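You operate a simulated robot arm through the tools that you are given. There is no shell and no other tool. Be economical: measure what you need, move in short steps, check, and stop when the job is done.

Carry out the task below with a simulated two-armed robot. There is one attempt and no reset: what you move stays moved.

JOB
Dust the heart plaque and screw its knob into the boss.
Fine: brush with the runner brush from the craft cup till no dust shows and stand it back there. Then take the plaque knob from the stud cup and run it home. What is to be rubbed or washed off counts as gone when no trace of it is left.

Only the result counts: the job must be done as asked and must still hold three seconds after the hand-in. Knocking over, shifting, dropping, spilling or breaking anything else fails it.

ROBOT AND FRAMES
Two 7-joint arms with fingered hands on one trunk, on a base that drives. Base frame: it is fixed to the floor where the robot stands at the start and does not move with it; the origin is under the middle of the robot, x ahead of it, y to its left, z up; the surface under the hand at the start is at about z = 88. Units: cm, degrees, N and s.
The left shoulder is at the start at [2.2, 21.6, 127.3], the right one opposite. With the tool pointing down near the work surface each hand reaches from about 10 to 66 cm from the robot's upright axis, wherever it stands, measured 20 degrees to its own side. Places, roughly: craft cup [60, -20, 90]. Payload 3.6 kg a hand.
Tool frame (each hand has its own): the origin (TCP) lies between the finger pads and is the grasp point; the fingertips stand 2.2 cm ahead of it; z points along the fingers, y is the line along which they close. The gripper opens to 13.2 cm. The gripper's body begins 6 cm behind the TCP. The gripper is a hand of 4 fingers: y runs from the thumb to the fingers, the wrist lies at [0, 0, -20.3] in the tool frame.
Orientation is that of the tool frame in the base frame, as [roll, pitch, yaw] about the fixed x, y, z axes, in that order (R = Rz(yaw) Ry(pitch) Rx(roll)). With the fingers straight down and closing along the base's y, the tool's x points along the base's -x, its y along +y and its z along -z.

CONTROLS
- The arms move only by the tool nudge_tool. It takes "left_rows", "right_rows" or both (then of equal length, played together; a hand with none holds still); each is one flat list of numbers, 6 for each row, row after row: the shift along the tool's x, y, z in cm, then the turn, a rotation vector about the tool's x, y, z in degrees. In form: [x, y, z, wx, wy, wz, x, y, z, wx, wy, wz, ...]. A call has 1 to 20 rows; each row is the pose to reach, as a shift and turn from the pose commanded when the call began, along the tool's axes at that moment. Each row takes 0.2 s and may step no farther than 5 cm and 8.6 degrees from the row before; otherwise, the whole call is refused. A pose out of reach is approached as far as the arm can. The call stops where the force on the tool passes 50 N (or 10 N more than at its start, if that is more) or the arm is blocked; 0.2 s more then pass. In this call time passes only in rows, and 0.2 s behind the last. It gives the time, the measured TCP pose, the force on the tool (base axes), the opening and the grip force at its end, in the units of the frame above (readings bear some noise), with the torque about the TCP (base axes, N m) and any sound that the robot's microphone picked up.
- Cameras (640 x 400 px; columns grow to the right, rows downward): "scene" is now at [15.69, -2.65, 122.58]; the picture's right is [-0.30, -0.95, 0.00], its down [-0.16, 0.05, -0.99] and it looks along [0.94, -0.30, -0.17] (base axes); focal length 214 px, centre (320, 200). "left" rides on the left gripper at [-5.3, -5.3, -8.4] in its tool frame; the picture's right is [0.71, -0.71, 0.00], its down [0.53, 0.53, -0.67] and it looks along [0.47, 0.47, 0.74] (tool axes); focal length 247 px, centre (320, 200). "right" rides on the right gripper at [5.3, -5.3, -8.4] in its tool frame; the picture's right is [0.71, 0.71, 0.00], its down [-0.53, 0.53, -0.67] and it looks along [-0.47, 0.47, 0.74] (tool axes); focal length 247 px, centre (320, 200).
- snapshot(camera): a new picture of that camera. It takes no simulated time.
- raise_lower(by): slides the trunk up (or, below 0, down) by that many cm; the arms and the scene camera ride with it, the base frame stays. It gives what a move gives, with no picture.
- roll_base(legs): drives the robot by 1 to 6 legs, each [ahead, turn to the left] in cm and degrees, along the robot's own axes; the way and the turn of a leg run together, so that a leg with both is an arc; at most 150 cm and 180 degrees a leg. The arms and the cameras ride along, it lands a little off, and it stops where it bumps. It gives what a move gives.
- set_fingers(finger1, finger2, finger3, thumb_bend, hand): sets how far each is bent, from 0 (flat) to 1 (curled in); at 0.3 the hand is open as for a grip, at 0.7 the pads meet at the TCP. One left out holds its place. A second passes; each finger stops where it meets its share of the squeeze, and holds until it gets a number again. It is the only way to open and close the hand. It gives what a move gives, with no picture; readings hold the bend of each and the force on the fingers (four entries, about 0 where the hand has none), thumb and palm.
- turn_head(pan, tilt): turns the head with the scene camera to pan (to the left, within 60 degrees either way) and tilt (down, from -29 to 69), counted from straight ahead of the robot. It gives what a move gives.
- locate(camera, pixels): there is no depth. For up to 12 entries [column, row, z] of the newest picture of that camera ("zoom" is the newest enlarged one), the place [x, y] in the base frame at which the ray of that pixel passes the height z, good to about 0.2 cm, but the place of the scene camera against the robot may be out by one fixed shift of up to 2.5 cm in any direction. It takes no simulated time.
- enlarge(camera, box): a new picture of the part [left, top, right, bottom] of that camera's present view, enlarged. It takes no simulated time.
- hand_in(): hands the job in; it is judged then, once.

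Go step by step. Measure first, check grasps and placings, and put right what went wrong. The budget is 80 turns and 78 pictures, counting those below and the enlarged ones. Unless the task says otherwise, let go and move clear before handing in.

The tools are called as a command line: name --argument value ..., lists and objects as JSON in quotes. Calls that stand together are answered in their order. nudge_tool: Moves the arms, as the interface text tells. Its arguments: {"type":"object","properties":{"left_rows":{"type":"array","items":{"type":"number"}},"right_rows":{"type":"array","items":{"type":"number"}}},"required":[]} The other tools are called the same way: raise_lower (by) slides the trunk up or down; set_fingers (finger1, finger2, finger3, thumb_bend, hand) moves the fingers one by one; roll_base (legs) drives the base; turn_head (pan, tilt) turns the head that bears the scene camera; snapshot (camera) takes a picture; locate (camera, pixels) gives the place at which the rays of pixels pass given heights; enlarge (camera, box) takes an enlarged picture of a part of a camera's view; hand_in () hands the job in.

At the start:

```text
clock: 0.0
left_tcp_pos: [41.97, 0.62, 129.27]
left_ee_rot: [-179.8, 0.0, -179.6]
left_force: [0.1, 0.3, 0.8]
left_moment: [-0.02, 0.0, -0.01]
left_opening: 13.22
left_grasp_force: 0.1
left_shape: jaw
left_bend: [0.3, 0.3, 0.3, 0.3]
left_finger forces: [0.0, 0.0, 0.0, 0.0, 0.0, 0.0]
right_tcp_pos: [47.36, -34.18, 125.0]
right_ee_rot: [179.9, 0.1, -179.8]
right_force: [0.2, 0.0, 0.6]
right_moment: [-0.02, -0.02, 0.01]
right_opening: 13.19
right_grasp_force: 0.0
right_shape: jaw
right_bend: [0.3, 0.3, 0.3, 0.3]
right_finger forces: [0.1, 0.1, 0.1, 0.1, 0.0, 0.0]
trunk travel left (down, up): [-55.0, 12.6]
robot x, y, heading: [0.04, 0.3, 0.1]
head pan, tilt: [-17.6, 9.7]
```

scene: 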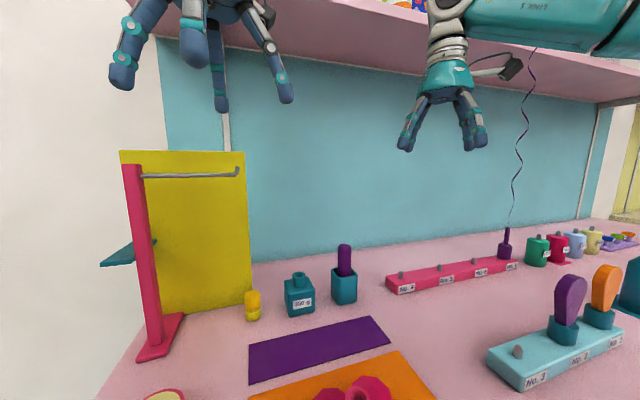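
right: 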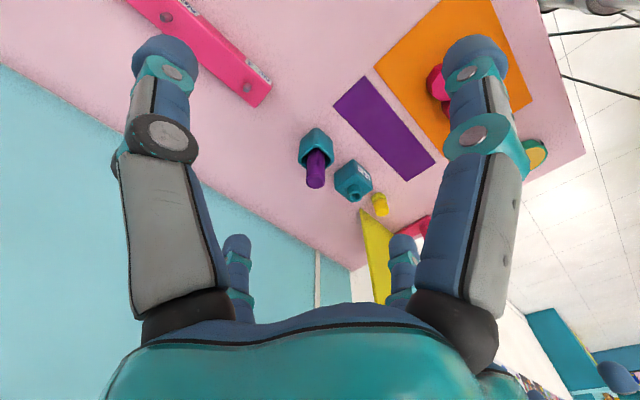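
left: 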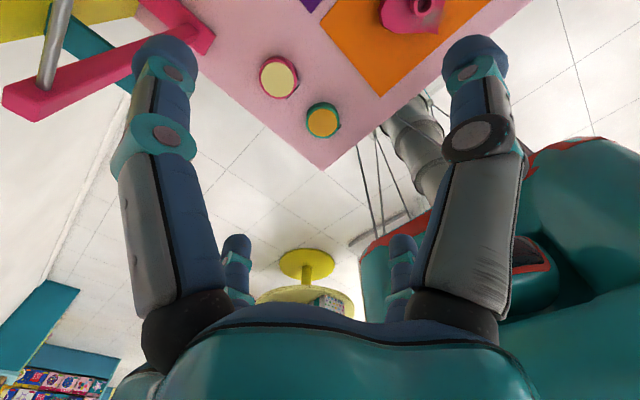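

The scene view shows a teal cup with a purple handle at about (344,275) and part of the heart plaque at the bottom (350,390). I'll tilt the head down to see the work area.

turn_head --pan -18 --tilt 40

snapshot --camera "scene"

```text
clock: 0.9
left_tcp_pos: [41.91, 0.71, 129.34]
left_ee_rot: [-180.0, -0.1, -179.7]
left_force: [-0.4, 0.7, -0.6]
left_moment: [0.0, -0.02, 0.02]
left_opening: 13.21
left_grasp_force: 0.1
left_shape: jaw
left_bend: [0.3, 0.3, 0.3, 0.3]
left_finger forces: [0.1, 0.0, 0.0, 0.0, 0.0, 0.1]
right_tcp_pos: [47.37, -34.24, 125.03]
right_ee_rot: [179.8, 0.1, -179.8]
right_force: [0.3, 0.3, 0.1]
right_moment: [0.01, -0.04, 0.01]
right_opening: 13.21
right_grasp_force: 0.0
right_shape: jaw
right_bend: [0.3, 0.3, 0.3, 0.3]
right_finger forces: [0.1, 0.0, 0.0, 0.0, 0.0, 0.0]
trunk travel left (down, up): [-55.0, 12.6]
robot x, y, heading: [-0.16, -0.03, -0.1]
head pan, tilt: [-18.0, 40.0]
```

```text
74 pictures are left
```

scene: 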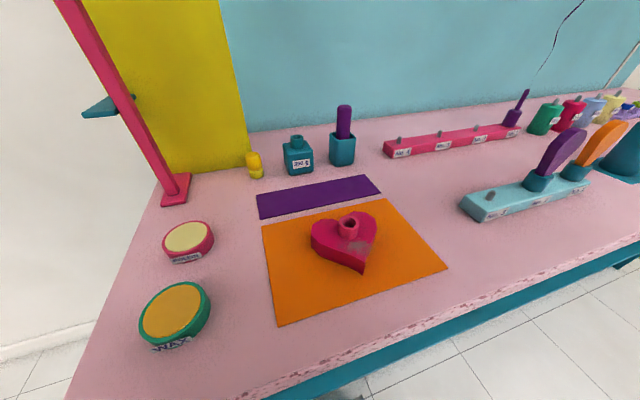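

The heart plaque lies on the orange mat with its boss at (348,226) and a grey patch at (360,248). I'll enlarge the plaque and the things around it.

enlarge --camera "scene" --box '[290, 190, 410, 290]'

enlarge --camera "scene" --box '[240, 90, 400, 190]'

enlarge --camera "scene" --box '[380, 80, 640, 230]'

```text
4.00 times, centred on (350, 240) of scene
```

zoom: 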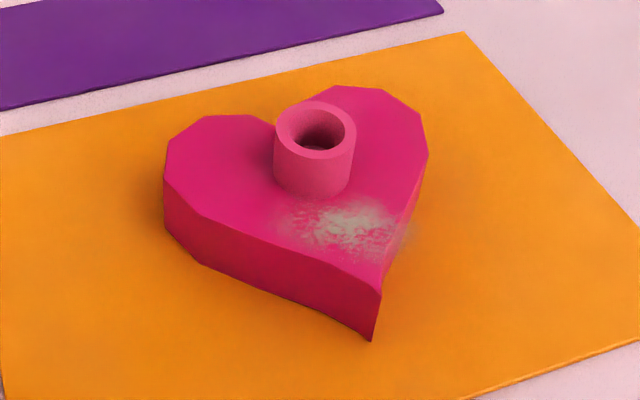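

```text
4.00 times, centred on (320, 140) of scene
```

zoom: 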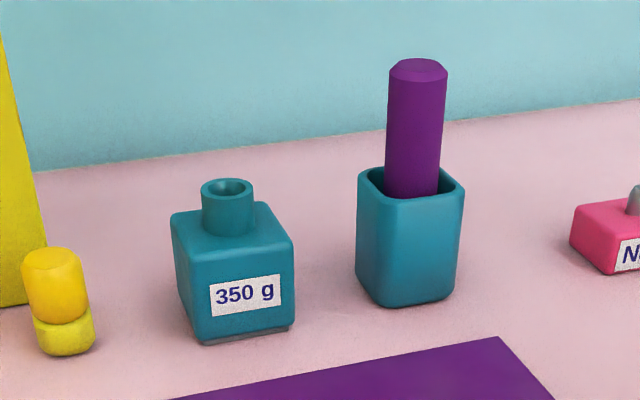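

```text
2.46 times, centred on (510, 155) of scene
```

zoom: 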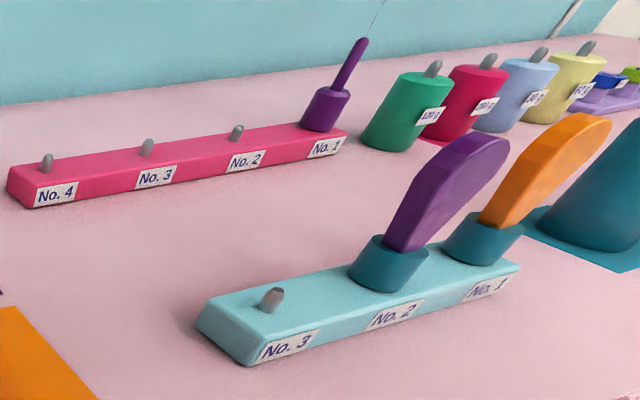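

The purple-handled brush stands in the teal cup, and the small yellow-green cup at (254,165) seems to hold the yellow knob. I'll measure their places.

locate --camera "scene" --pixels '[[343, 163, 88], [342, 134, 95], [344, 107, 105], [256, 177, 88], [253, 154, 94], [348, 222, 94], [349, 240, 90], [360, 248, 91], [363, 271, 88], [340, 205, 90], [312, 240, 88], [298, 174, 88]]'

snapshot --camera "right"

```text
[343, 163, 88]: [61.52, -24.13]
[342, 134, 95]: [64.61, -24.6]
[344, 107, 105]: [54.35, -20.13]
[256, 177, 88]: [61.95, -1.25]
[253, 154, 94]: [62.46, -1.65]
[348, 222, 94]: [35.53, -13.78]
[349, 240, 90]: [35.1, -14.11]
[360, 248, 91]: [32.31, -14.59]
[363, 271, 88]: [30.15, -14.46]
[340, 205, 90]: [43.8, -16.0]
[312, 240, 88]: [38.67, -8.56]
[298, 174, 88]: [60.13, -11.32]
```

```text
70 pictures are left
```

right: 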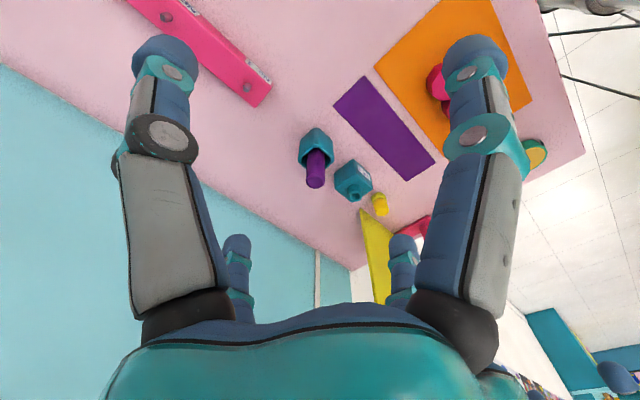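

The scene camera estimates the cup rim at z ≈ 96 and the handle top at z ≈ 102. I'll check these against the right hand camera, where the handle tip is at (316,183), the bottle top at (354,195) and the yellow knob at (380,205).

enlarge --camera "right" --box '[270, 110, 430, 210]'

locate --camera "right" --pixels '[[316, 183, 102], [316, 183, 100], [316, 183, 104], [381, 208, 93], [381, 208, 94], [372, 196, 88], [303, 163, 88], [316, 129, 96], [437, 82, 91]]'

```text
4.00 times, centred on (350, 160) of right
```

zoom: 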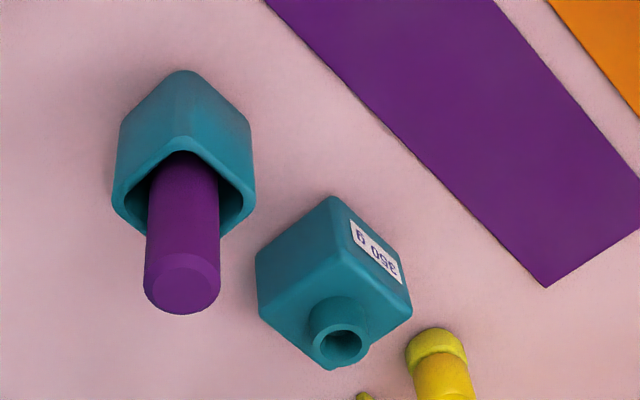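

```text
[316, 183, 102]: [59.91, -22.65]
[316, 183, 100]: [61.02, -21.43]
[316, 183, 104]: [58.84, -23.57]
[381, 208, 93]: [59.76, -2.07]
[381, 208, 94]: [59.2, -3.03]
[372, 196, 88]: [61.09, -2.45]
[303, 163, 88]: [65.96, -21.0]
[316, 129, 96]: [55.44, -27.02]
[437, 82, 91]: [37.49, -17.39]
```

The readings put the brush near (60.5,-22) with its top at about z 101. I'll bring the right hand closer for a second view.

nudge_tool --right_rows '[-2, 3, 2, 0, 0, 0, -4, 6, 4, 0, 0, 0, -6, 9, 6, 0, 0, 0]'

snapshot --camera "right"

```text
clock: 1.8
left_tcp_pos: [41.97, 0.82, 129.41]
left_ee_rot: [-179.8, 0.0, -179.7]
left_force: [0.0, -0.1, 0.1]
left_moment: [-0.01, 0.01, -0.01]
left_opening: 13.2
left_grasp_force: 0.1
left_shape: jaw
left_bend: [0.3, 0.3, 0.3, 0.3]
left_finger forces: [0.0, 0.0, 0.0, 0.1, 0.1, 0.0]
right_tcp_pos: [53.55, -24.97, 118.98]
right_ee_rot: [179.9, 0.0, -179.8]
right_force: [0.3, 0.3, -0.5]
right_moment: [-0.05, 0.01, 0.0]
right_opening: 13.18
right_grasp_force: 0.1
right_shape: jaw
right_bend: [0.3, 0.3, 0.3, 0.3]
right_finger forces: [0.0, 0.1, 0.0, 0.0, 0.0, 0.0]
trunk travel left (down, up): [-55.0, 12.6]
robot x, y, heading: [0.17, 0.35, -0.0]
head pan, tilt: [-18.0, 40.0]
```

```text
68 pictures are left
```

right: 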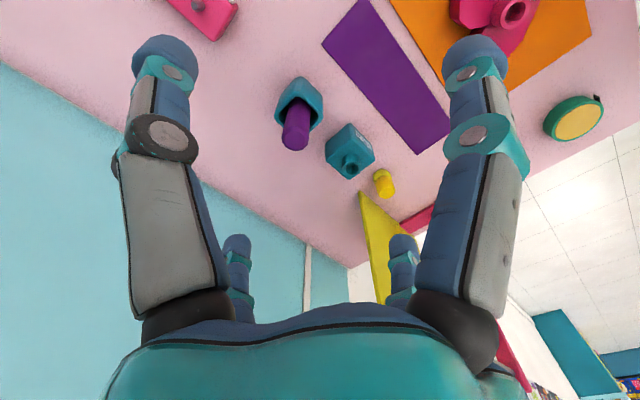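

locate --camera "right" --pixels '[[295, 143, 99], [295, 143, 101], [295, 143, 103], [299, 79, 88], [299, 104, 96], [351, 165, 95], [351, 165, 97], [384, 190, 91], [384, 190, 93], [384, 190, 95], [382, 174, 88]]'

enlarge --camera "right" --box '[250, 60, 410, 210]'

```text
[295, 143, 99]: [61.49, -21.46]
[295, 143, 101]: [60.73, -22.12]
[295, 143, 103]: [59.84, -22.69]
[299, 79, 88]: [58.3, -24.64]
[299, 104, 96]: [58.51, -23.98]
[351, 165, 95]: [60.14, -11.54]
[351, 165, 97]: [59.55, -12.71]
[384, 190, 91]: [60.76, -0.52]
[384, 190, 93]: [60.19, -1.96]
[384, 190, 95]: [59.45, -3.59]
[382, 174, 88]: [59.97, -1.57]
```

```text
2.67 times, centred on (330, 135) of right
```

zoom: 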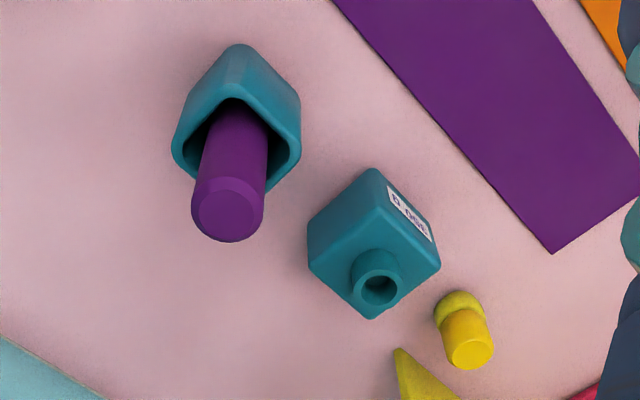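

Both views agree: the brush axis is near (60.5,-22.2), its top at z ≈ 101.5 and the cup rim at about 95.5. I'll move over it with the fingers half closed, then check.

set_fingers --hand "right" --finger1 0.42 --finger2 0.42 --finger3 0.42 --thumb_bend 0.42

nudge_tool --right_rows '[-2.3, 1, 3, 0, 0, 0, -4.6, 2, 6, 0, 0, 0, -6.9, 2.8, 9, 0, 0, 0, -6.9, 2.8, 12, 0, 0, 0]'

snapshot --camera "right"

snapshot --camera "scene"

```text
clock: 2.8
left_tcp_pos: [41.87, 0.63, 129.45]
left_ee_rot: [179.9, -0.1, -179.7]
left_force: [0.3, 0.0, 0.3]
left_moment: [0.02, -0.01, -0.01]
left_opening: 13.18
left_grasp_force: 0.1
left_shape: jaw
left_bend: [0.3, 0.3, 0.3, 0.3]
left_finger forces: [0.0, 0.0, 0.0, 0.0, 0.0, 0.0]
right_tcp_pos: [53.39, -25.07, 119.04]
right_ee_rot: [179.9, 0.0, -179.7]
right_force: [0.7, 0.2, 0.7]
right_moment: [0.03, 0.0, 0.01]
right_opening: 6.03
right_grasp_force: 0.0
right_shape: fingers
right_bend: [0.42, 0.42, 0.42, 0.42]
right_finger forces: [0.0, 0.0, 0.1, 0.1, 0.0, 0.1]
trunk travel left (down, up): [-55.0, 12.6]
robot x, y, heading: [0.01, 0.68, 0.0]
head pan, tilt: [-18.0, 40.0]
```

```text
clock: 3.8
left_tcp_pos: [41.8, 0.67, 129.42]
left_ee_rot: [180.0, -0.1, -179.8]
left_force: [-0.3, -0.5, -0.3]
left_moment: [0.01, 0.03, 0.02]
left_opening: 13.21
left_grasp_force: 0.1
left_shape: jaw
left_bend: [0.3, 0.3, 0.3, 0.3]
left_finger forces: [0.1, 0.1, 0.1, 0.0, 0.0, 0.0]
right_tcp_pos: [60.37, -22.33, 107.09]
right_ee_rot: [179.8, 0.1, -179.7]
right_force: [-0.3, 0.1, -0.4]
right_moment: [-0.01, 0.01, -0.01]
right_opening: 6.03
right_grasp_force: 0.1
right_shape: fingers
right_bend: [0.42, 0.42, 0.42, 0.42]
right_finger forces: [0.0, 0.1, 0.1, 0.0, 0.0, 0.0]
trunk travel left (down, up): [-55.0, 12.6]
robot x, y, heading: [0.27, 0.16, -0.2]
head pan, tilt: [-18.0, 40.0]
```

```text
66 pictures are left
```

right: 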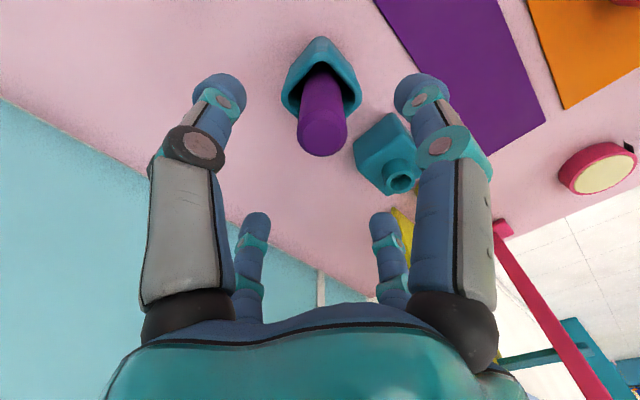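

```text
65 pictures are left
```

scene: 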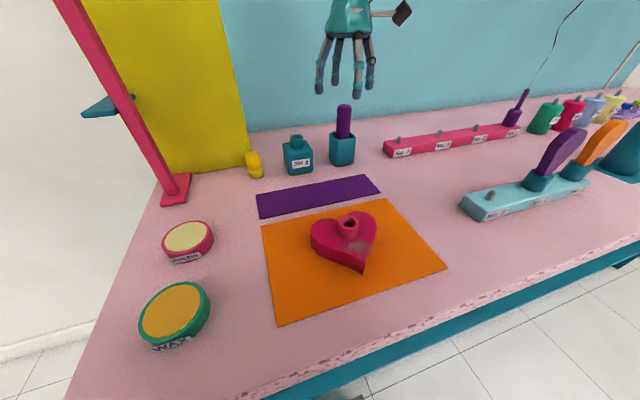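

The hand is over the brush. I'll check the handle-top position from here.

locate --camera "right" --pixels '[[322, 136, 101], [322, 136, 102], [322, 136, 100], [320, 37, 88], [320, 68, 95.5], [397, 183, 96]]'

enlarge --camera "scene" --box '[290, 20, 410, 170]'

```text
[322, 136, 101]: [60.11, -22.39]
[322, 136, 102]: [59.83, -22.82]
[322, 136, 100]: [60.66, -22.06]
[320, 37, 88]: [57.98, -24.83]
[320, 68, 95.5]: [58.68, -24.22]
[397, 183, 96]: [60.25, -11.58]
```

```text
2.67 times, centred on (350, 95) of scene
```

zoom: 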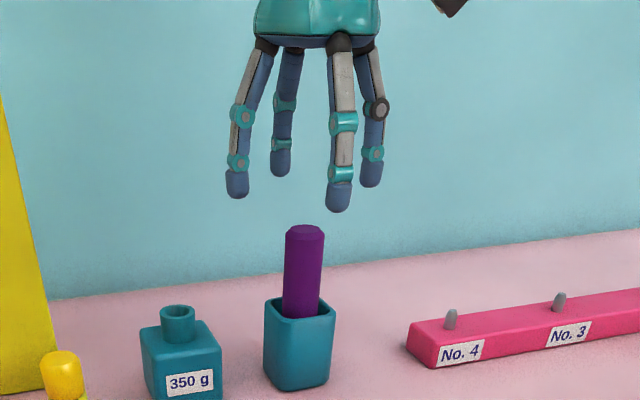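

The brush axis at about (60.3,-22.3) matches the TCP at (60.37,-22.33). I'll go down 8 cm and close.

nudge_tool --right_rows '[0, 0, 2.5, 0, 0, 0, 0, 0, 5, 0, 0, 0, 0, 0, 7, 0, 0, 0, 0, 0, 8, 0, 0, 0]'

set_fingers --hand "right" --finger1 0.7 --finger2 0.7 --finger3 0.7 --thumb_bend 0.7

snapshot --camera "right"

enlarge --camera "scene" --box '[290, 20, 410, 170]'

```text
clock: 4.8
left_tcp_pos: [41.96, 0.73, 129.52]
left_ee_rot: [-180.0, -0.1, -179.8]
left_force: [-0.3, -0.1, 0.6]
left_moment: [0.03, 0.0, -0.04]
left_opening: 13.18
left_grasp_force: 0.0
left_shape: jaw
left_bend: [0.3, 0.3, 0.3, 0.3]
left_finger forces: [0.0, 0.0, 0.1, 0.0, 0.1, 0.0]
right_tcp_pos: [60.27, -22.3, 99.14]
right_ee_rot: [179.9, 0.1, -179.7]
right_force: [-0.2, -0.8, -0.5]
right_moment: [-0.01, 0.0, 0.01]
right_opening: 6.02
right_grasp_force: 0.0
right_shape: fingers
right_bend: [0.42, 0.42, 0.42, 0.42]
right_finger forces: [0.0, 0.0, 0.1, 0.0, 0.0, 0.0]
trunk travel left (down, up): [-55.0, 12.6]
robot x, y, heading: [0.01, -0.18, 0.2]
head pan, tilt: [-18.0, 40.0]
```

```text
clock: 5.8
left_tcp_pos: [41.83, 0.71, 129.38]
left_ee_rot: [180.0, 0.0, -179.7]
left_force: [0.1, -0.1, 0.5]
left_moment: [-0.01, -0.02, 0.03]
left_opening: 13.19
left_grasp_force: 0.1
left_shape: jaw
left_bend: [0.3, 0.3, 0.3, 0.3]
left_finger forces: [0.1, 0.0, 0.1, 0.1, 0.0, 0.0]
right_tcp_pos: [60.28, -22.25, 99.11]
right_ee_rot: [179.9, 0.1, -179.8]
right_force: [0.1, 1.0, -0.4]
right_moment: [0.0, -0.02, 0.0]
right_opening: 1.45
right_grasp_force: 13.8
right_shape: fingers
right_bend: [0.61, 0.62, 0.63, 0.63]
right_finger forces: [6.8, 5.8, 5.4, 0.0, 8.9, 0.0]
trunk travel left (down, up): [-55.0, 12.6]
robot x, y, heading: [-0.02, 0.2, -0.5]
head pan, tilt: [-18.0, 40.0]
```

```text
63 pictures are left
```

right: 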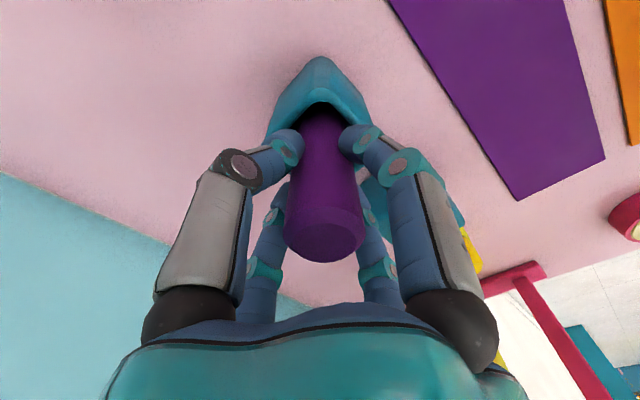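

```text
2.67 times, centred on (350, 95) of scene
```

zoom: 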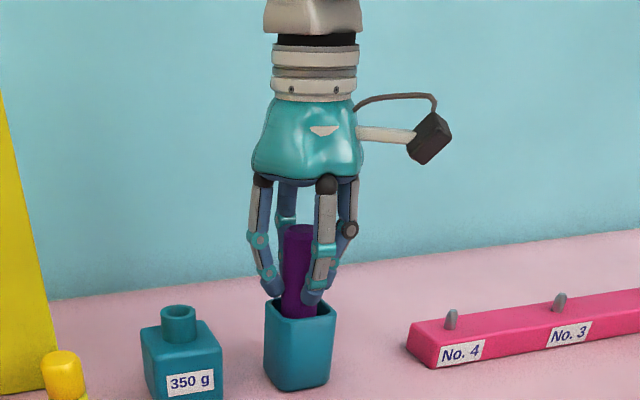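

The grip holds at 13.8 N with the opening at 1.45 cm. I'll lift straight up slowly and check that the cup stays.

nudge_tool --right_rows '[0, 0, -1.5, 0, 0, 0, 0, 0, -3, 0, 0, 0, 0, 0, -5, 0, 0, 0, 0, 0, -7, 0, 0, 0, 0, 0, -9, 0, 0, 0, 0, 0, -11, 0, 0, 0, 0, 0, -13, 0, 0, 0]'

snapshot --camera "right"

enlarge --camera "scene" --box '[270, 0, 430, 180]'

```text
clock: 7.3
left_tcp_pos: [41.88, 0.58, 129.48]
left_ee_rot: [-180.0, 0.0, -179.7]
left_force: [-1.1, 0.4, -0.3]
left_moment: [0.0, 0.0, -0.01]
left_opening: 13.19
left_grasp_force: 0.0
left_shape: jaw
left_bend: [0.3, 0.3, 0.3, 0.3]
left_finger forces: [0.0, 0.1, 0.1, 0.0, 0.0, 0.0]
right_tcp_pos: [60.18, -22.38, 112.16]
right_ee_rot: [180.0, 0.1, -179.8]
right_force: [0.3, 0.8, -1.4]
right_moment: [0.02, -0.01, 0.01]
right_opening: 1.47
right_grasp_force: 13.6
right_shape: fingers
right_bend: [0.61, 0.62, 0.63, 0.63]
right_finger forces: [6.9, 6.0, 5.3, 0.0, 8.8, 0.0]
trunk travel left (down, up): [-55.0, 12.6]
robot x, y, heading: [-0.31, 0.14, -0.1]
head pan, tilt: [-18.0, 40.0]
```

```text
61 pictures are left
```

right: 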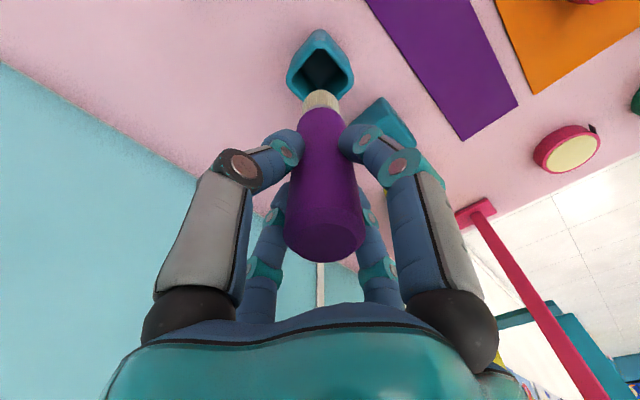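

```text
2.22 times, centred on (350, 90) of scene
```

zoom: 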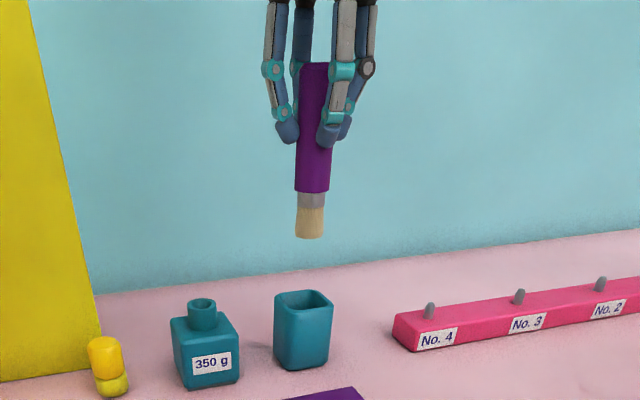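

The brush came out cleanly with its bristle tip about 10.4 cm below the TCP, and the cup stayed put. I'll carry it at height toward the plaque and look at the plaque with the hand camera.

nudge_tool --right_rows '[4, -0.3, 0, 0, 0, 0, 8, -0.6, 0, 0, 0, 0, 12, -0.9, 0, 0, 0, 0, 16, -1.2, 0, 0, 0, 0, 20, -1.5, 0, 0, 0, 0, 24, -1.8, 0, 0, 0, 0, 28, -2, 0, 0, 0, 0]'

snapshot --camera "right"

snapshot --camera "scene"

locate --camera "scene" --pixels '[[353.8, 165, 88], [336, 165.8, 88]]'

```text
clock: 8.9
left_tcp_pos: [41.85, 0.59, 129.46]
left_ee_rot: [-180.0, 0.1, -179.7]
left_force: [-0.8, 0.9, 0.2]
left_moment: [-0.03, -0.01, 0.03]
left_opening: 13.19
left_grasp_force: 0.0
left_shape: jaw
left_bend: [0.3, 0.3, 0.3, 0.3]
left_finger forces: [0.0, 0.0, 0.0, 0.0, 0.1, 0.1]
right_tcp_pos: [32.0, -24.54, 112.14]
right_ee_rot: [179.8, 0.2, -179.9]
right_force: [-0.5, 0.4, -0.2]
right_moment: [0.03, -0.03, 0.02]
right_opening: 1.42
right_grasp_force: 13.6
right_shape: fingers
right_bend: [0.61, 0.62, 0.63, 0.63]
right_finger forces: [6.6, 6.2, 5.3, 0.0, 8.5, 0.0]
trunk travel left (down, up): [-55.0, 12.6]
robot x, y, heading: [0.01, 0.08, 0.3]
head pan, tilt: [-18.0, 40.0]
```

```text
59 pictures are left
```

right: 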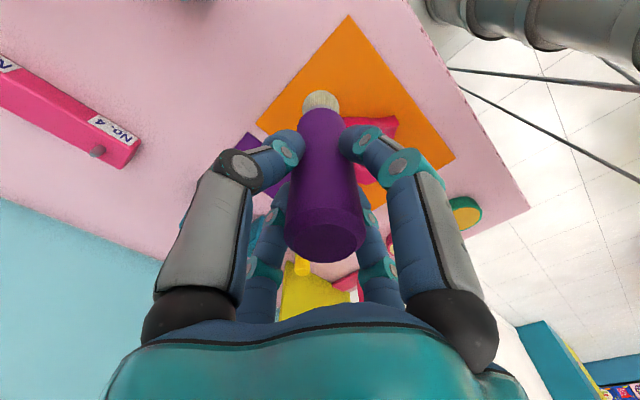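

```text
58 pictures are left
```

scene: 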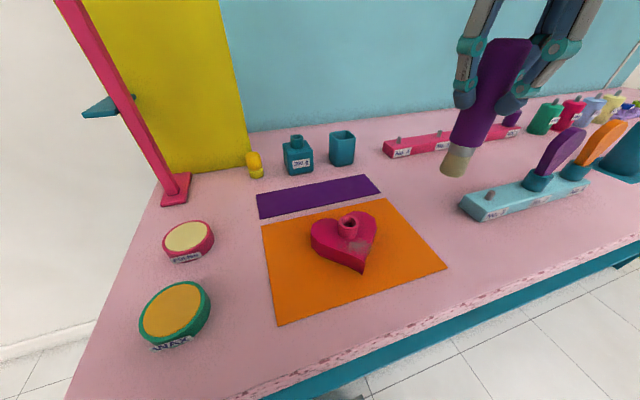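

```text
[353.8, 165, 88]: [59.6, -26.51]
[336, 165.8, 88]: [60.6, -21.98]
```

Comparing the cup corner gives a scene-camera shift of roughly (+1.4,-1.8). I'll calibrate with the bristle tip too and get the heart's height from its tip edge.

locate --camera "scene" --pixels '[[453, 171, 101.7], [453, 171, 100.7], [363, 275, 88], [365, 262.5, 90], [365, 262.5, 91], [358, 247, 90], [358, 247, 91], [348.5, 223, 93], [348.5, 223, 94], [345, 239, 90], [372, 247, 90], [349, 224, 95]]'

enlarge --camera "scene" --box '[290, 140, 490, 290]'

```text
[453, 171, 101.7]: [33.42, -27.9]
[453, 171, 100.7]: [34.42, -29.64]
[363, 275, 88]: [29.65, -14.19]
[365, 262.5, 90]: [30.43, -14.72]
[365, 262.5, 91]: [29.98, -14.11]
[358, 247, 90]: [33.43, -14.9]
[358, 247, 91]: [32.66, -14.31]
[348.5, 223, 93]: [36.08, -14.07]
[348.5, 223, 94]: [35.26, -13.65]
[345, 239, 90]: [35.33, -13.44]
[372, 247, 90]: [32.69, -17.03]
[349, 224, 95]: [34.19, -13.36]
```

```text
2.67 times, centred on (390, 215) of scene
```

zoom: 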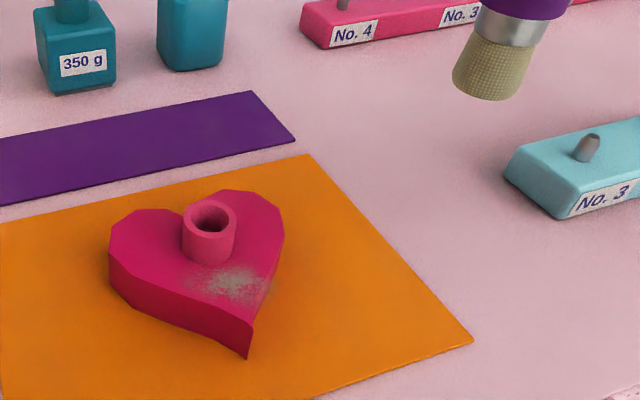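

The calibrated estimate puts the dust centre near (32,-12.5), the heart top at z ≈ 91 and the boss near (34.3,-11.6). I'll bring the brush to a safe height just short of the dust and look.

nudge_tool --right_rows '[0.3, 4, 1, 0, 0, 0, 0.5, 8, 2, 0, 0, 0, 0.5, 11.5, 3.5, 0, 0, 0, 0.5, 11.5, 6, 0, 0, 0]'

snapshot --camera "right"

snapshot --camera "scene"

```text
clock: 9.9
left_tcp_pos: [42.0, 0.79, 129.29]
left_ee_rot: [-180.0, -0.1, -179.6]
left_force: [1.2, 0.3, -0.5]
left_moment: [-0.02, 0.02, 0.0]
left_opening: 13.18
left_grasp_force: 0.0
left_shape: jaw
left_bend: [0.3, 0.3, 0.3, 0.3]
left_finger forces: [0.1, 0.0, 0.0, 0.0, 0.0, 0.0]
right_tcp_pos: [31.77, -12.78, 106.02]
right_ee_rot: [179.9, 0.2, -179.9]
right_force: [0.2, 0.7, -0.6]
right_moment: [-0.01, 0.02, -0.01]
right_opening: 1.36
right_grasp_force: 12.5
right_shape: fingers
right_bend: [0.61, 0.62, 0.63, 0.64]
right_finger forces: [6.5, 6.6, 4.8, 0.0, 7.6, 0.1]
trunk travel left (down, up): [-55.0, 12.6]
robot x, y, heading: [-0.25, -0.03, -0.0]
head pan, tilt: [-18.0, 40.0]
```

```text
56 pictures are left
```

right: 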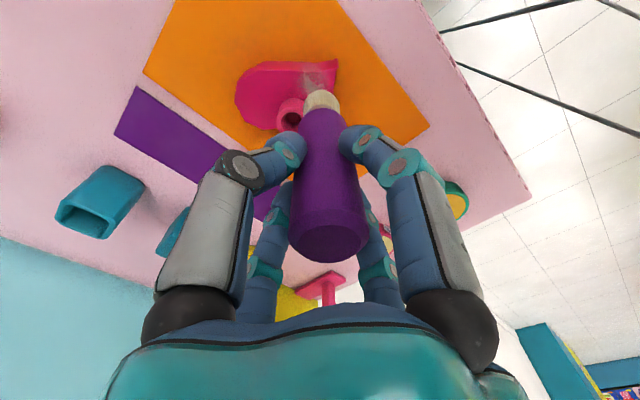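

```text
55 pictures are left
```

scene: 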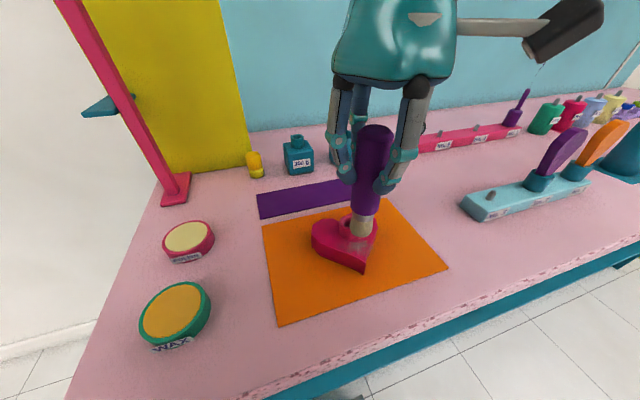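

The bristle tip at (320,98) sits just over the dust at (312,78). I'll enlarge this view to measure it.

enlarge --camera "right" --box '[220, 40, 380, 140]'

enlarge --camera "scene" --box '[290, 190, 410, 290]'

locate --camera "right" --pixels '[[312, 78, 91], [320, 100, 95.6], [320, 100, 95], [290, 105, 94], [290, 105, 93], [337, 62, 91], [336, 70, 88]]'

```text
4.00 times, centred on (300, 90) of right
```

zoom: 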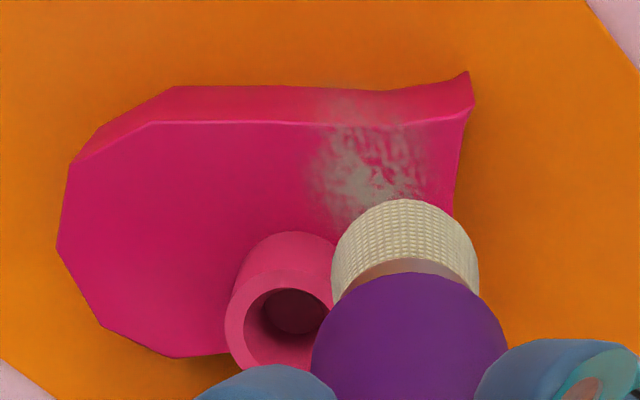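

```text
4.00 times, centred on (350, 240) of scene
```

zoom: 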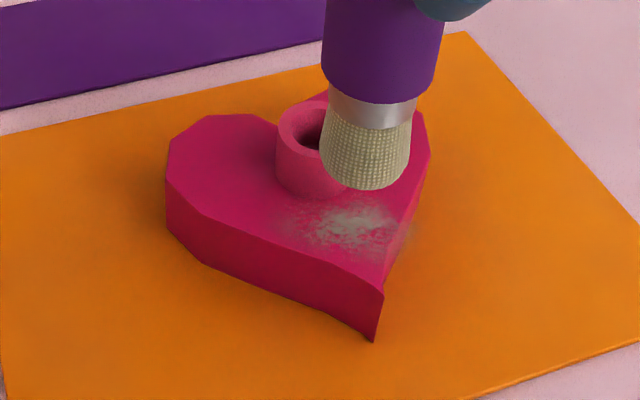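

```text
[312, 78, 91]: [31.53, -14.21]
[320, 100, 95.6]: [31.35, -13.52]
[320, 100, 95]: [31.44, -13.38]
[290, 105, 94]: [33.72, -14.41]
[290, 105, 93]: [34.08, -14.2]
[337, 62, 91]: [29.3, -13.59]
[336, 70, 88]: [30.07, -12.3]
```

Dust lies on the top face and slightly over its -y edge. I'll locate the patch's extents and the boss ring.

enlarge --camera "right" --box '[220, 40, 380, 140]'

locate --camera "zoom" --pixels '[[310, 170, 91], [330, 125, 91], [440, 130, 91], [445, 170, 91], [345, 225, 91], [375, 175, 91], [288, 320, 94], [288, 320, 95], [470, 72, 88], [462, 120, 91], [180, 88, 88], [158, 120, 91]]'

```text
4.00 times, centred on (300, 90) of right
```

zoom: 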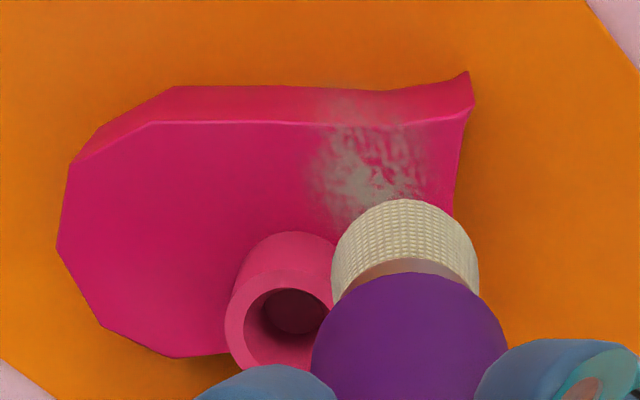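

```text
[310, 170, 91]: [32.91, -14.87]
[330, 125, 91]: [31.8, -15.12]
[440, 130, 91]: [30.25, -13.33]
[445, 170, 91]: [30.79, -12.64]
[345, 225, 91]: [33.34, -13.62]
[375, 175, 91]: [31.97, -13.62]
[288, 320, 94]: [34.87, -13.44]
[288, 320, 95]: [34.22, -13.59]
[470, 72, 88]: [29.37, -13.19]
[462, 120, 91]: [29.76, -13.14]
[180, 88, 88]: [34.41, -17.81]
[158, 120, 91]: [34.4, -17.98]
```

The heart top is at z 91, the dust centre at about (31.8,-13.8), and the boss at about (34.6,-13.5). I'll lower the brush gently onto the dust and watch the force.

nudge_tool --right_rows '[0.3, -1, 0, 0, 0, 0, 0.3, -1, 2, 0, 0, 0, 0.3, -1, 3.5, 0, 0, 0, 0.3, -1, 4, 0, 0, 0, 0.3, -1, 4.4, 0, 0, 0]'

enlarge --camera "scene" --box '[290, 190, 410, 290]'

enlarge --camera "right" --box '[220, 40, 380, 140]'

```text
clock: 11.2
left_tcp_pos: [41.81, 0.63, 129.47]
left_ee_rot: [179.9, 0.0, -179.8]
left_force: [-0.4, -0.5, -0.1]
left_moment: [0.05, 0.01, -0.04]
left_opening: 13.2
left_grasp_force: 0.0
left_shape: jaw
left_bend: [0.3, 0.3, 0.3, 0.3]
left_finger forces: [0.0, 0.0, 0.0, 0.0, 0.0, 0.0]
right_tcp_pos: [31.35, -13.96, 101.74]
right_ee_rot: [179.9, 0.2, -179.8]
right_force: [-0.2, -1.3, 7.4]
right_moment: [0.0, 0.02, -0.01]
right_opening: 1.36
right_grasp_force: 14.0
right_shape: fingers
right_bend: [0.61, 0.62, 0.63, 0.64]
right_finger forces: [7.1, 6.9, 5.3, 0.0, 8.7, 0.1]
trunk travel left (down, up): [-55.0, 12.6]
robot x, y, heading: [-0.01, 0.1, 0.0]
head pan, tilt: [-18.0, 40.0]
```

```text
4.00 times, centred on (350, 240) of scene
```

zoom: 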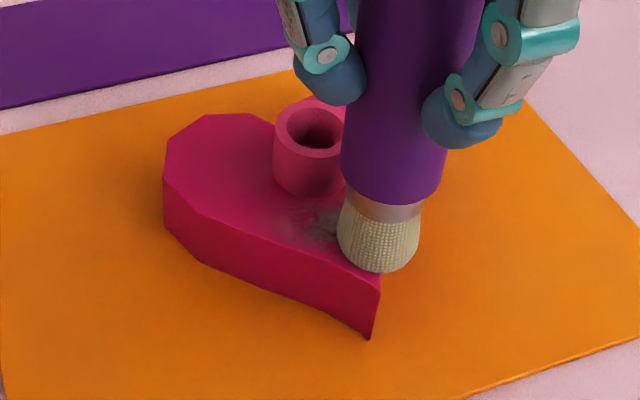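

```text
4.00 times, centred on (300, 90) of right
```

zoom: 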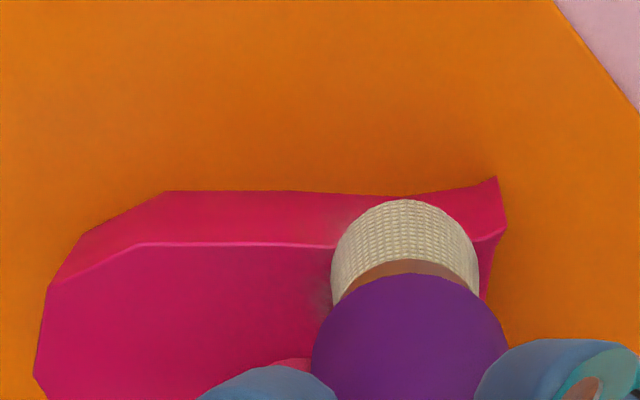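

The brush touches with 7.4 N and most of the dust is already gone. What remains is at zoom (320,222), toward +x/+y, so I'll sweep there lightly, keeping clear of the boss.

nudge_tool --right_rows '[-0.5, 0.5, 0, 0, 0, 0, -0.9, 1.0, 0, 0, 0, 0, -1.1, 1.6, 0, 0, 0, 0, -1.2, 2.2, 0, 0, 0, 0, -0.7, 2.2, 0, 0, 0, 0, -0.3, 1.6, 0, 0, 0, 0, -0.9, 1.0, 0, 0, 0, 0, -1.2, 0.5, 0, 0, 0, 0, -1.2, 0, 0, 0, 0, 0, -1, -0.6, 0, 0, 0, 0, -0.4, -0.8, 0, 0, 0, 0, 0, 0, 0, 0, 0, 0, 0.2, 0.8, 0, 0, 0, 0, -0.3, 1.2, 0, 0, 0, 0, -0.8, 0.6, 0, 0, 0, 0, -1.1, 1.4, 0, 0, 0, 0]'

enlarge --camera "scene" --box '[290, 190, 410, 290]'

```text
clock: 14.6
left_tcp_pos: [41.89, 0.64, 129.57]
left_ee_rot: [-180.0, 0.0, -179.7]
left_force: [0.4, 0.0, 0.3]
left_moment: [0.01, -0.02, -0.04]
left_opening: 13.17
left_grasp_force: 0.1
left_shape: jaw
left_bend: [0.3, 0.3, 0.3, 0.3]
left_finger forces: [0.0, 0.1, 0.0, 0.0, 0.1, 0.0]
right_tcp_pos: [32.45, -12.51, 101.73]
right_ee_rot: [180.0, 0.1, -179.9]
right_force: [-1.1, -1.7, 11.5]
right_moment: [-0.25, 0.24, -0.02]
right_opening: 1.25
right_grasp_force: 16.3
right_shape: fingers
right_bend: [0.61, 0.61, 0.63, 0.65]
right_finger forces: [10.0, 6.8, 4.6, 0.0, 11.4, 0.1]
trunk travel left (down, up): [-55.0, 12.6]
robot x, y, heading: [-0.38, -0.19, -0.0]
head pan, tilt: [-18.0, 40.0]
```

```text
4.00 times, centred on (350, 240) of scene
```

zoom: 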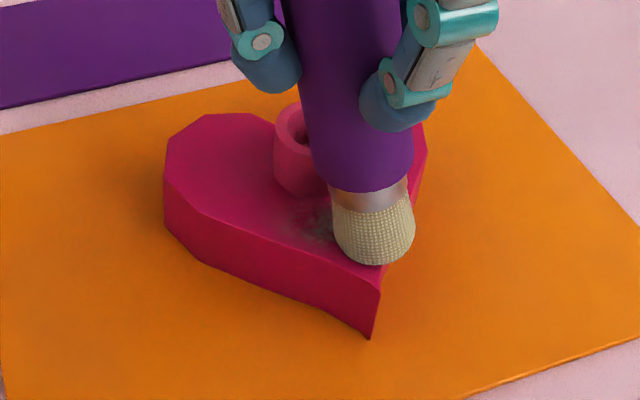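

The bristle tip at (372,250) lags the hand and the moment rose, so the brush is tilting in the grip or the handle is touching the boss. I'll lift a little and inspect.

nudge_tool --right_rows '[0.5, -0.5, -1, 0, 0, 0, 1.2, -1, -3, 0, 0, 0, 2, -1.5, -5, 0, 0, 0]'

enlarge --camera "scene" --box '[270, 120, 430, 290]'

snapshot --camera "right"

```text
clock: 15.3
left_tcp_pos: [41.81, 0.64, 129.4]
left_ee_rot: [180.0, 0.0, -179.7]
left_force: [0.1, -0.2, 0.1]
left_moment: [0.0, -0.01, 0.03]
left_opening: 13.17
left_grasp_force: 0.0
left_shape: jaw
left_bend: [0.3, 0.3, 0.3, 0.3]
left_finger forces: [0.0, 0.0, 0.0, 0.0, 0.0, 0.0]
right_tcp_pos: [30.46, -14.06, 106.73]
right_ee_rot: [180.0, 0.1, -179.8]
right_force: [-0.1, -0.6, -0.3]
right_moment: [-0.04, -0.02, -0.01]
right_opening: 1.3
right_grasp_force: 12.8
right_shape: fingers
right_bend: [0.61, 0.61, 0.63, 0.64]
right_finger forces: [6.8, 6.6, 4.6, 0.0, 7.5, 0.1]
trunk travel left (down, up): [-55.0, 12.6]
robot x, y, heading: [-0.11, 0.25, -0.2]
head pan, tilt: [-18.0, 40.0]
```

```text
2.35 times, centred on (350, 205) of scene
```

zoom: 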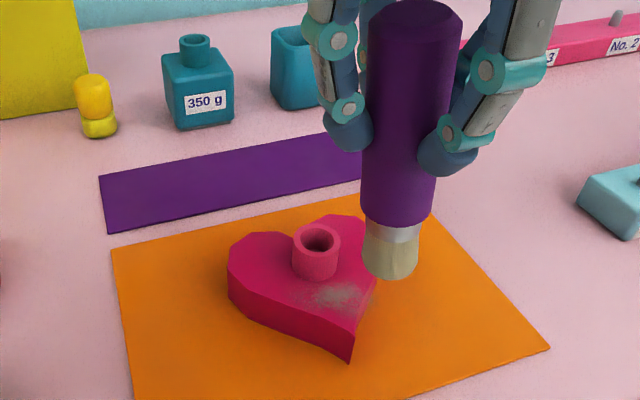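

```text
47 pictures are left
```

right: 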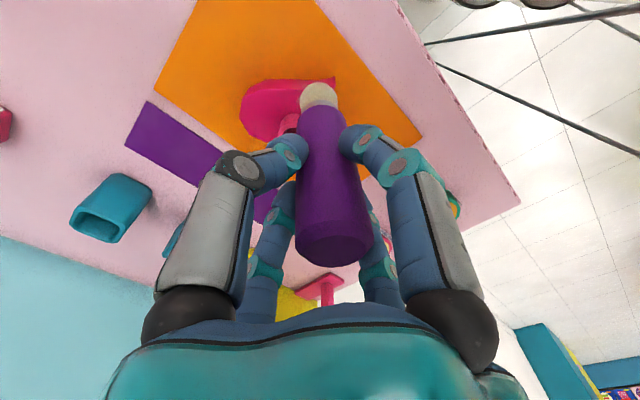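

The dust is still mostly there. The brush is wider than I thought (about 3 cm), so the handle bumped the boss. I'll enlarge to check the brush's tilt and the patch.

enlarge --camera "scene" --box '[310, 200, 390, 270]'

enlarge --camera "right" --box '[220, 50, 400, 150]'

locate --camera "zoom" --pixels '[[355, 130, 96], [355, 130, 95.5], [240, 270, 94], [240, 270, 95], [405, 100, 91]]'

```text
5.71 times, centred on (350, 235) of scene
```

zoom: 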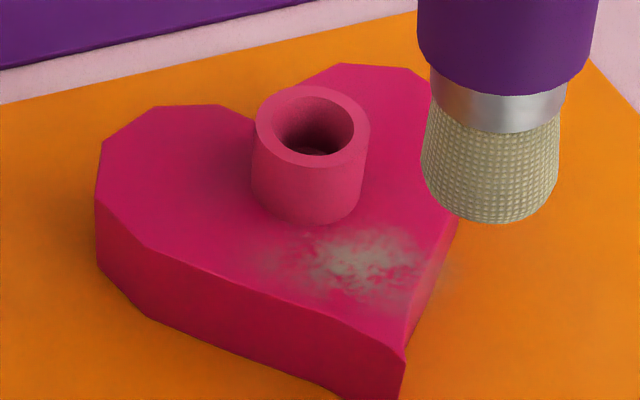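

```text
3.56 times, centred on (310, 100) of right
```

zoom: 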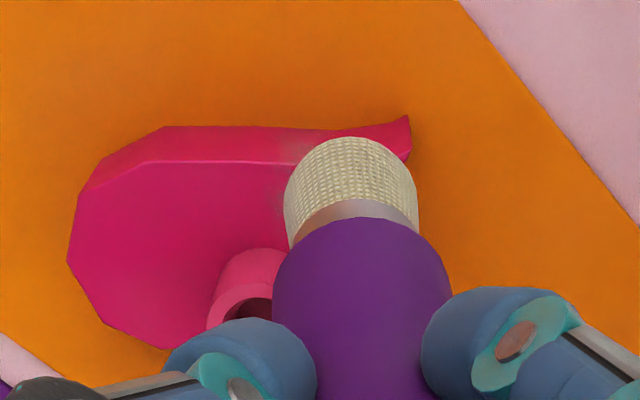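

```text
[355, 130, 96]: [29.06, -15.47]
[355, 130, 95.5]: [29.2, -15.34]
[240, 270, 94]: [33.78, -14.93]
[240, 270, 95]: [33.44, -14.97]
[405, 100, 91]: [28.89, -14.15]
```

The tip sits about (-0.3,-0.4) off the TCP and the dust has only thinned. I'll stroke repeatedly on an arc at least 2.9 cm from the boss axis with light pressure, then lift to check.

nudge_tool --right_rows '[-1.04, -0.14, 2.5, 0, 0, 0, -1.04, -0.14, 4.4, 0, 0, 0, -1.04, -0.14, 4.9, 0, 0, 0, -1.44, 0.66, 4.9, 0, 0, 0, -1.54, 1.46, 4.9, 0, 0, 0, -1.84, 2.26, 4.9, 0, 0, 0, -1.54, 1.46, 4.9, 0, 0, 0, -1.44, 0.66, 4.9, 0, 0, 0, -1.04, -0.14, 4.9, 0, 0, 0, -1.6, -0.6, 4.9, 0, 0, 0, -1.2, -0.54, 4.9, 0, 0, 0, -0.64, 0.66, 4.9, 0, 0, 0, -1.04, 1.46, 4.9, 0, 0, 0, -1.44, 0.66, 4.9, 0, 0, 0, -1.04, -0.14, 4.9, 0, 0, 0, -1.44, 0.66, 4.9, 0, 0, 0, -1.54, 1.46, 4.9, 0, 0, 0, -1.04, 0.6, 4, 0, 0, 0, 0, 0, 2, 0, 0, 0, 3, -2, 0, 0, 0, 0]'

enlarge --camera "scene" --box '[310, 200, 390, 270]'

```text
clock: 19.6
left_tcp_pos: [41.86, 0.51, 129.49]
left_ee_rot: [180.0, 0.1, -179.8]
left_force: [0.6, 0.9, 0.3]
left_moment: [-0.01, -0.01, 0.01]
left_opening: 13.2
left_grasp_force: 0.0
left_shape: jaw
left_bend: [0.3, 0.3, 0.3, 0.3]
left_finger forces: [0.0, 0.0, 0.1, 0.1, 0.0, 0.1]
right_tcp_pos: [27.45, -16.19, 106.81]
right_ee_rot: [179.8, 0.2, -179.9]
right_force: [-0.7, -0.5, -0.7]
right_moment: [-0.03, 0.01, -0.02]
right_opening: 1.31
right_grasp_force: 13.2
right_shape: fingers
right_bend: [0.61, 0.61, 0.64, 0.65]
right_finger forces: [6.8, 7.0, 4.7, 0.0, 7.1, 0.0]
trunk travel left (down, up): [-55.0, 12.6]
robot x, y, heading: [-0.05, 0.29, -0.0]
head pan, tilt: [-18.0, 40.0]
```

```text
5.71 times, centred on (350, 235) of scene
```

zoom: 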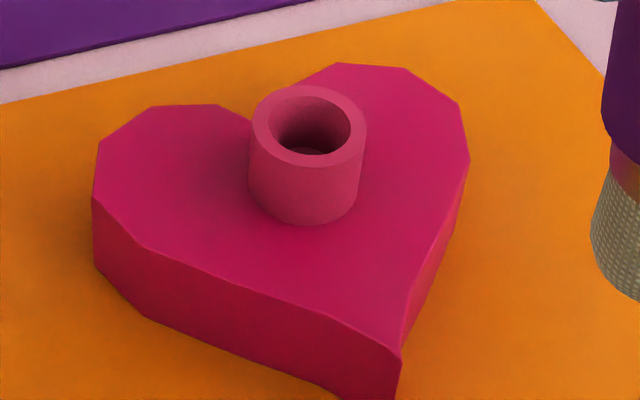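

No dust shows on the top face. I'll check the -y side with the right camera, and the state of the brush in the hand.

snapshot --camera "right"

enlarge --camera "right" --box '[220, 50, 400, 150]'

snapshot --camera "scene"

```text
43 pictures are left
```

right: 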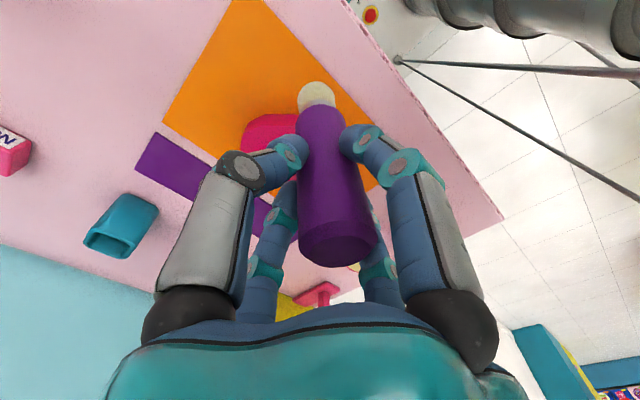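

```text
3.56 times, centred on (310, 100) of right
```

zoom: 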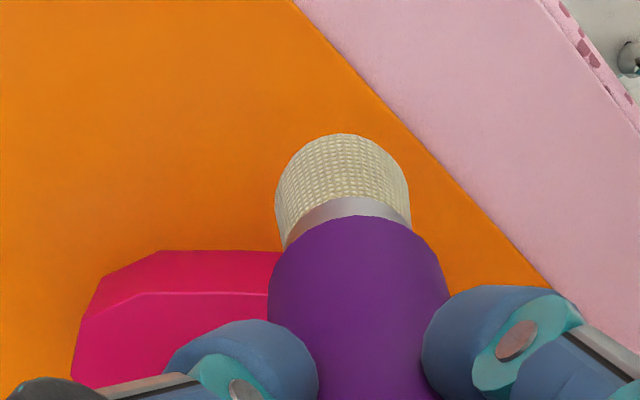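

```text
41 pictures are left
```

scene: 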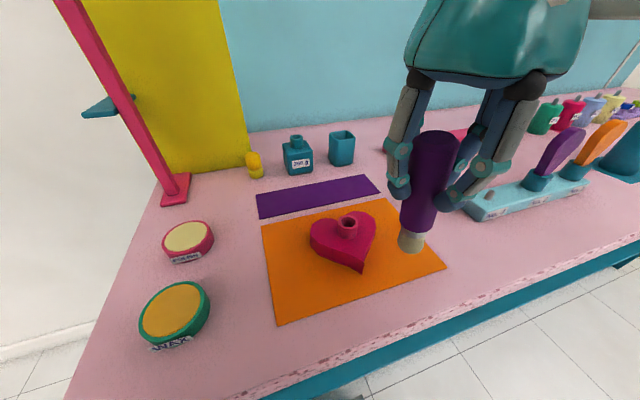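

The brush is clearly leaning a few degrees. I'll measure the tip and top offset before putting it back.

locate --camera "zoom" --pixels '[[342, 134, 96.3], [342, 134, 95.8]]'

locate --camera "right" --pixels '[[338, 250, 109], [298, 95, 97], [336, 95, 97], [300, 240, 109], [378, 240, 109]]'

```text
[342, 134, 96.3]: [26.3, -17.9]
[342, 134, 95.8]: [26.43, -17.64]
```

```text
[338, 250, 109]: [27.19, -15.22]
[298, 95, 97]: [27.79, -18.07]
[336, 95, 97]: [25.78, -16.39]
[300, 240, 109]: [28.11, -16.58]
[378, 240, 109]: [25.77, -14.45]
```

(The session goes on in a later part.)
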